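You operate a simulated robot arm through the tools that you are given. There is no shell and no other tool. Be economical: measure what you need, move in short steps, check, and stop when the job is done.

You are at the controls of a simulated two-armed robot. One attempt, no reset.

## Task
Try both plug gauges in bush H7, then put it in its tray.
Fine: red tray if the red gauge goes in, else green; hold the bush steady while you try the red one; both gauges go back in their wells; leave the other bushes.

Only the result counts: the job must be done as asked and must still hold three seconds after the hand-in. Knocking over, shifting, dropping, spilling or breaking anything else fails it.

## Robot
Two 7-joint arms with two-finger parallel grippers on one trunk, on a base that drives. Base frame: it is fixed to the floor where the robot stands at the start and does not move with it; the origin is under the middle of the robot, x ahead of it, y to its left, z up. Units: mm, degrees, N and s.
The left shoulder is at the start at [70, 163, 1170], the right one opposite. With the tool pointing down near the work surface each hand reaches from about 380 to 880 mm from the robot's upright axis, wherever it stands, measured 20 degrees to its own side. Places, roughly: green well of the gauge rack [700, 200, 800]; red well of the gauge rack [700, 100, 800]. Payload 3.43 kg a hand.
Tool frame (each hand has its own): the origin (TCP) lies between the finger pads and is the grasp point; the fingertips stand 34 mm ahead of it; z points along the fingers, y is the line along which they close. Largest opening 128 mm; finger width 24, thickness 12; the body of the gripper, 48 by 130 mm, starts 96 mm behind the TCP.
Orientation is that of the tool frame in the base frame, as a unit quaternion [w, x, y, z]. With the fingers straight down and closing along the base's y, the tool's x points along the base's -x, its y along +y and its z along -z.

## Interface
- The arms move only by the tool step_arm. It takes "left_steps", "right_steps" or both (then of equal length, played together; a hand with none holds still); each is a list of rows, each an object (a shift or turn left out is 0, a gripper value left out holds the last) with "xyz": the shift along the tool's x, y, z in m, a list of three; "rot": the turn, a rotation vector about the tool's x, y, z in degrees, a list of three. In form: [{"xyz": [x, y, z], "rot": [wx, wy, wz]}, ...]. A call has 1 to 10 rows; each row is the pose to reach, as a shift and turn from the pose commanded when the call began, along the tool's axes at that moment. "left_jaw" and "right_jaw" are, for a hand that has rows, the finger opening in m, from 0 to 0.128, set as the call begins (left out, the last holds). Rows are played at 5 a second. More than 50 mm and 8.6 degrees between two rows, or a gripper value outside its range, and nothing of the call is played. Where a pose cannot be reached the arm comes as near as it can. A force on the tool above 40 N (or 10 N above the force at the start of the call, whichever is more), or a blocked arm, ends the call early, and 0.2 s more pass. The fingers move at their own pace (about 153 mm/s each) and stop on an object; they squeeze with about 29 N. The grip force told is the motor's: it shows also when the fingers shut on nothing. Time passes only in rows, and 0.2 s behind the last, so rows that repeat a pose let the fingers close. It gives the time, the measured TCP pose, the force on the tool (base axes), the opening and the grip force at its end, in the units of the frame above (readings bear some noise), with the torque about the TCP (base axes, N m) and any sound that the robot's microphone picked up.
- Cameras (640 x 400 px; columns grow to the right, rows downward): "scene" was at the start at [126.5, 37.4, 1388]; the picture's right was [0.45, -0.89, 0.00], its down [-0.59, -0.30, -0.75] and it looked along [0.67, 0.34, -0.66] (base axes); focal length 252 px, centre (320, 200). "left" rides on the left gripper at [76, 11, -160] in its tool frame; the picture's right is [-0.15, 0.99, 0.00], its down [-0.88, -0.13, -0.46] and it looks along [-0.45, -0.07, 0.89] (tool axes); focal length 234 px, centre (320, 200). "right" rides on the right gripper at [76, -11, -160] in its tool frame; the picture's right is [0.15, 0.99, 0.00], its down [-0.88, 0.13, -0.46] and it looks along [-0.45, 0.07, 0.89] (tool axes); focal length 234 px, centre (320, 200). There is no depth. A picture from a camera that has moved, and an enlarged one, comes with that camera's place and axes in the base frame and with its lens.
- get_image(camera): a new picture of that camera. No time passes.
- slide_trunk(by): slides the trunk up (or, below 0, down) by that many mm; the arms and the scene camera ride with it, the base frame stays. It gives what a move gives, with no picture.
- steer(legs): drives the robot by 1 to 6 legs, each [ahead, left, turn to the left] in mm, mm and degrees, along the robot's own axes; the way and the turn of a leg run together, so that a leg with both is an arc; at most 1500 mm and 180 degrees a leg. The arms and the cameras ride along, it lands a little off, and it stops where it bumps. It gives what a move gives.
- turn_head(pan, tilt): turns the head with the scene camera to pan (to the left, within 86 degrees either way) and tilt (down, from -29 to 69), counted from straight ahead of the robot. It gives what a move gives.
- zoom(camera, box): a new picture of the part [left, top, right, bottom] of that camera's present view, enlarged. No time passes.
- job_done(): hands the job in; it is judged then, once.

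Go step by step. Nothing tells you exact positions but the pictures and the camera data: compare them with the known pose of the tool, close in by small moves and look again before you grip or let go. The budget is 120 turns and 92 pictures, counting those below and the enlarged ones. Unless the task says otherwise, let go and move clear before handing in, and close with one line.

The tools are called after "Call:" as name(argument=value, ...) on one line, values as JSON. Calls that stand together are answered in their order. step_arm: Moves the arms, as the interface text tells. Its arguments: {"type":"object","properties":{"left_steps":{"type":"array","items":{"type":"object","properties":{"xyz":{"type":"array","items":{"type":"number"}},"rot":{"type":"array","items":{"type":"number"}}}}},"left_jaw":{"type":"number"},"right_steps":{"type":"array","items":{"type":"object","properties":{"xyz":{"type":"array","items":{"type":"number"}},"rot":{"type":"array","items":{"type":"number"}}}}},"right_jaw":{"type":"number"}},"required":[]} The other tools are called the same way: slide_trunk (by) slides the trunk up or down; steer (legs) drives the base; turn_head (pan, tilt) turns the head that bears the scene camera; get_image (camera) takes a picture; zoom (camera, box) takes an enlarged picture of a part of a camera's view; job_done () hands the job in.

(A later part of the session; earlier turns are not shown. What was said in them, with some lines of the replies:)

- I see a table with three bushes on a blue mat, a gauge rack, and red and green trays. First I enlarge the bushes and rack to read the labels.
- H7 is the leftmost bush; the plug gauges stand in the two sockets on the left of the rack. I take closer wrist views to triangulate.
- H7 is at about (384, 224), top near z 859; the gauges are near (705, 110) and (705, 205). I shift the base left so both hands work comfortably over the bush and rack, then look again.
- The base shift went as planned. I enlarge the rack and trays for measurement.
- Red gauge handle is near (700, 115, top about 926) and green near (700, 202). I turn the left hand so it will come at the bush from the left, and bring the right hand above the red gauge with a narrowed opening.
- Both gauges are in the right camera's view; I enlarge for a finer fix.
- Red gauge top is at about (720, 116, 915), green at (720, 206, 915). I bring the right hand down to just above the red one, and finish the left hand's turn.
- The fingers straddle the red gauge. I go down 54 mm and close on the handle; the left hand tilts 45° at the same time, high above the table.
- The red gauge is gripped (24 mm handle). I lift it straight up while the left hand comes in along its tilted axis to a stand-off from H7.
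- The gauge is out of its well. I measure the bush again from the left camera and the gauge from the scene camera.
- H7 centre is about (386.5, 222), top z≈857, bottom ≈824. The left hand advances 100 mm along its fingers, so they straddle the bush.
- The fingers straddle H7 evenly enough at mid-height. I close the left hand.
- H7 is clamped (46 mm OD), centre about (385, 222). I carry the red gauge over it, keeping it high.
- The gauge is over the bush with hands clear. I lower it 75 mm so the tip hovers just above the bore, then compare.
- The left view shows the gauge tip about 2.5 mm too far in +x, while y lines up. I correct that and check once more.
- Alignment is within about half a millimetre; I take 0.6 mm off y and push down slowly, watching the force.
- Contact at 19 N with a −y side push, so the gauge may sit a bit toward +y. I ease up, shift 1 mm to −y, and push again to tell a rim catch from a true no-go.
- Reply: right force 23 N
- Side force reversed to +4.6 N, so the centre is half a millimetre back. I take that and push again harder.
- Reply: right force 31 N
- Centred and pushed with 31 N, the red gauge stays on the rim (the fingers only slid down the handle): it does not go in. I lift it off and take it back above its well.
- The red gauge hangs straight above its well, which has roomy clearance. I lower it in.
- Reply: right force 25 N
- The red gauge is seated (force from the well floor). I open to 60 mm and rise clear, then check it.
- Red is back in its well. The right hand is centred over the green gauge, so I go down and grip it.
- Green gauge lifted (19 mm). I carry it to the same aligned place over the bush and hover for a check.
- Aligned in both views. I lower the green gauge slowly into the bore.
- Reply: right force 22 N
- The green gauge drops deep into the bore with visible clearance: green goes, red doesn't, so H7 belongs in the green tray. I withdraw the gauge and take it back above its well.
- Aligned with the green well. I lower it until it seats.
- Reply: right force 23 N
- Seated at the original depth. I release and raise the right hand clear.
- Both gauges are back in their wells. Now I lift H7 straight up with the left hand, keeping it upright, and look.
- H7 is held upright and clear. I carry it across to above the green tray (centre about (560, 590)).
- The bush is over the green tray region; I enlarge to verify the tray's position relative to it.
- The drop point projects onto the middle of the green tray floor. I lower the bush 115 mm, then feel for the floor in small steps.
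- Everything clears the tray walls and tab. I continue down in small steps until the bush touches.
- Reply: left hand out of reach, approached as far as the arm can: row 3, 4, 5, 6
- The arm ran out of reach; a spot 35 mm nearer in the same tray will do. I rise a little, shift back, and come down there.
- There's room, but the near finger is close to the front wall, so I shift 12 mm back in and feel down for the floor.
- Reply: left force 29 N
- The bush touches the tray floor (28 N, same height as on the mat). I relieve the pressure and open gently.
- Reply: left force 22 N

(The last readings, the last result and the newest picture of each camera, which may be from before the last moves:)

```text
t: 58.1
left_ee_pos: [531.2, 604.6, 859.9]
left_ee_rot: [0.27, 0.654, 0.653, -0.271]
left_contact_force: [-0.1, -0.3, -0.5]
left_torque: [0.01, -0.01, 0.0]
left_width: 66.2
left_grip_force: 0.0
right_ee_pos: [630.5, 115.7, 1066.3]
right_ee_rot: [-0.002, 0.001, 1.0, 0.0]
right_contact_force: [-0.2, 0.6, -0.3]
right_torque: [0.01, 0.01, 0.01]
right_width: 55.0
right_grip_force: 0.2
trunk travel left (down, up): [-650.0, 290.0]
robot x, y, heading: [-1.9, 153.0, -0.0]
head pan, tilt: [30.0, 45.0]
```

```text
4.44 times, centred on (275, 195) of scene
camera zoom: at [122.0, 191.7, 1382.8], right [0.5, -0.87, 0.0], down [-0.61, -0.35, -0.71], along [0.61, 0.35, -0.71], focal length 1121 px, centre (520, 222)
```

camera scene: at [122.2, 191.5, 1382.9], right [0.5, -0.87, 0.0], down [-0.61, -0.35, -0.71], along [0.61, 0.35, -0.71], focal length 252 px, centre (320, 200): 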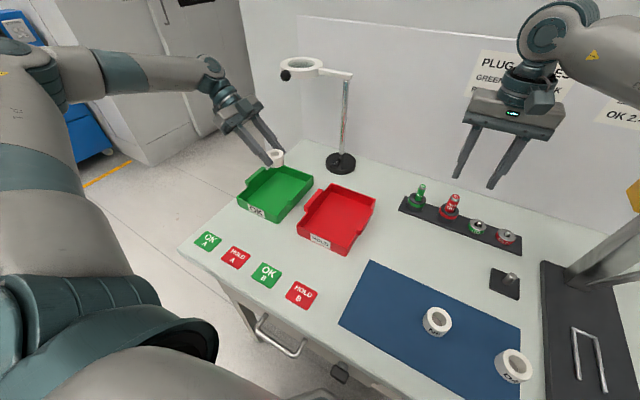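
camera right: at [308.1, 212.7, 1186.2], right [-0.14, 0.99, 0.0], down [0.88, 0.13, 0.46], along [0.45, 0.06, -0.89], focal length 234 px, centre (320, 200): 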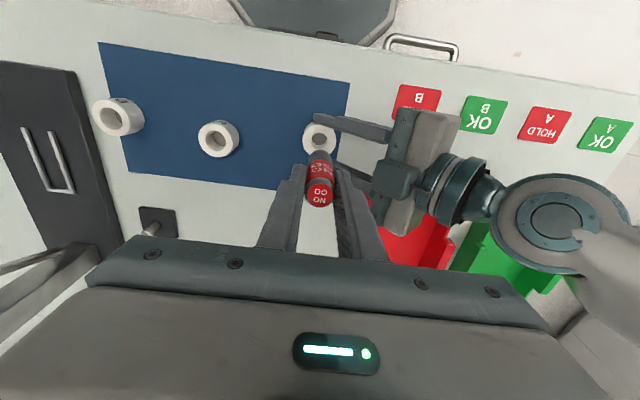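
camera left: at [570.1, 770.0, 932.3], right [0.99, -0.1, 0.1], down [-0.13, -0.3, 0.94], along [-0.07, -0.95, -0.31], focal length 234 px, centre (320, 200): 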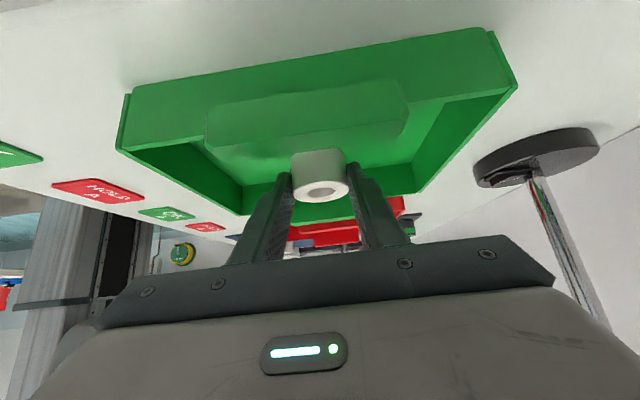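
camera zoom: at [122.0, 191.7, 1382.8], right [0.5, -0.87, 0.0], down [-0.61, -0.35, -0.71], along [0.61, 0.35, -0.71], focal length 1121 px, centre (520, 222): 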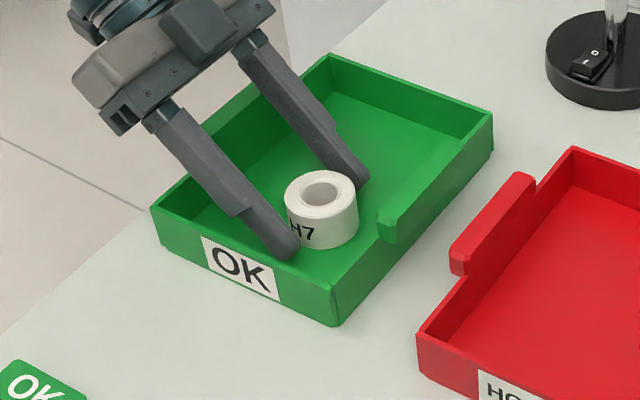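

H7 stands upright in the green tray, free of the fingers. I withdraw straight up and take a last look.

Call:
step_arm(left_steps=[{"xyz": [-0.01, 0, -0.01]}, {"xyz": [-0.03, 0, -0.03]}, {"xyz": [-0.05, 0, -0.05]}, {"xyz": [-0.075, 0, -0.075]}, {"xyz": [-0.1, 0, -0.1]}, {"xyz": [-0.1, 0, -0.1]}])

Call:
get_image(camera="scene")

Call:
zoom(camera="scene", box=[210, 130, 540, 330])

```text
t: 59.5
left_ee_pos: [534.4, 604.0, 1001.0]
left_ee_rot: [0.27, 0.653, 0.654, -0.27]
left_contact_force: [-0.4, -0.1, 0.2]
left_torque: [-0.02, -0.02, 0.05]
left_width: 66.1
left_grip_force: 0.0
right_ee_pos: [629.3, 115.0, 1065.5]
right_ee_rot: [0.0, 0.001, 1.0, 0.001]
right_contact_force: [0.6, -0.1, 0.5]
right_torque: [-0.02, -0.01, -0.03]
right_width: 54.9
right_grip_force: 0.2
trunk travel left (down, up): [-650.0, 290.0]
robot x, y, heading: [2.7, 154.5, -0.2]
head pan, tilt: [30.0, 45.0]
```

```text
24 pictures are left
camera scene: at [122.5, 192.0, 1382.8], right [0.5, -0.87, 0.0], down [-0.61, -0.35, -0.71], along [0.61, 0.35, -0.71], focal length 252 px, centre (320, 200)
```

scene: 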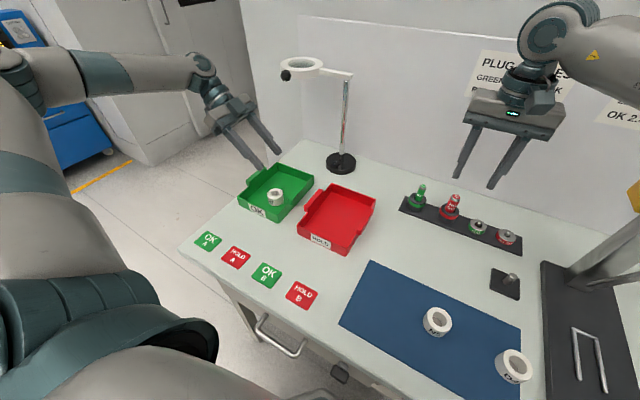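

```text
1.94 times, centred on (375, 230) of scene
camera zoom: at [122.5, 192.0, 1382.8], right [0.5, -0.87, 0.0], down [-0.61, -0.35, -0.71], along [0.61, 0.35, -0.71], focal length 489 px, centre (213, 142)
```

zoom: 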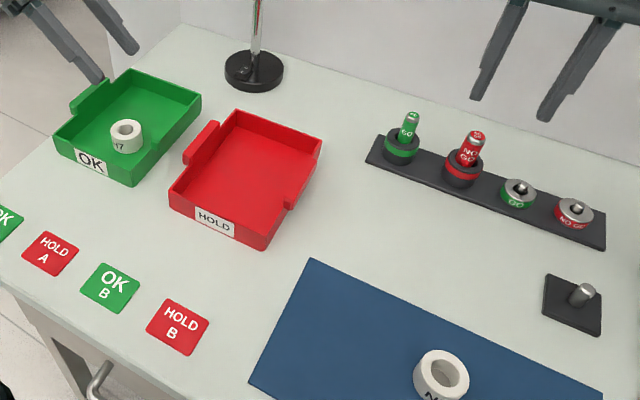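

H7 stands in the green tray, both gauges are in their wells, the other bushes are where they were, and both hands are clear. I hand in.

Call:
job_done()

```text
The job is handed in.
```

Bush H7 is in the green tray: the green gauge went in and the red one did not, even centred and pushed with about 31 N while the left hand held the bush. Both gauges are back in their wells, and the other two bushes were left alone.
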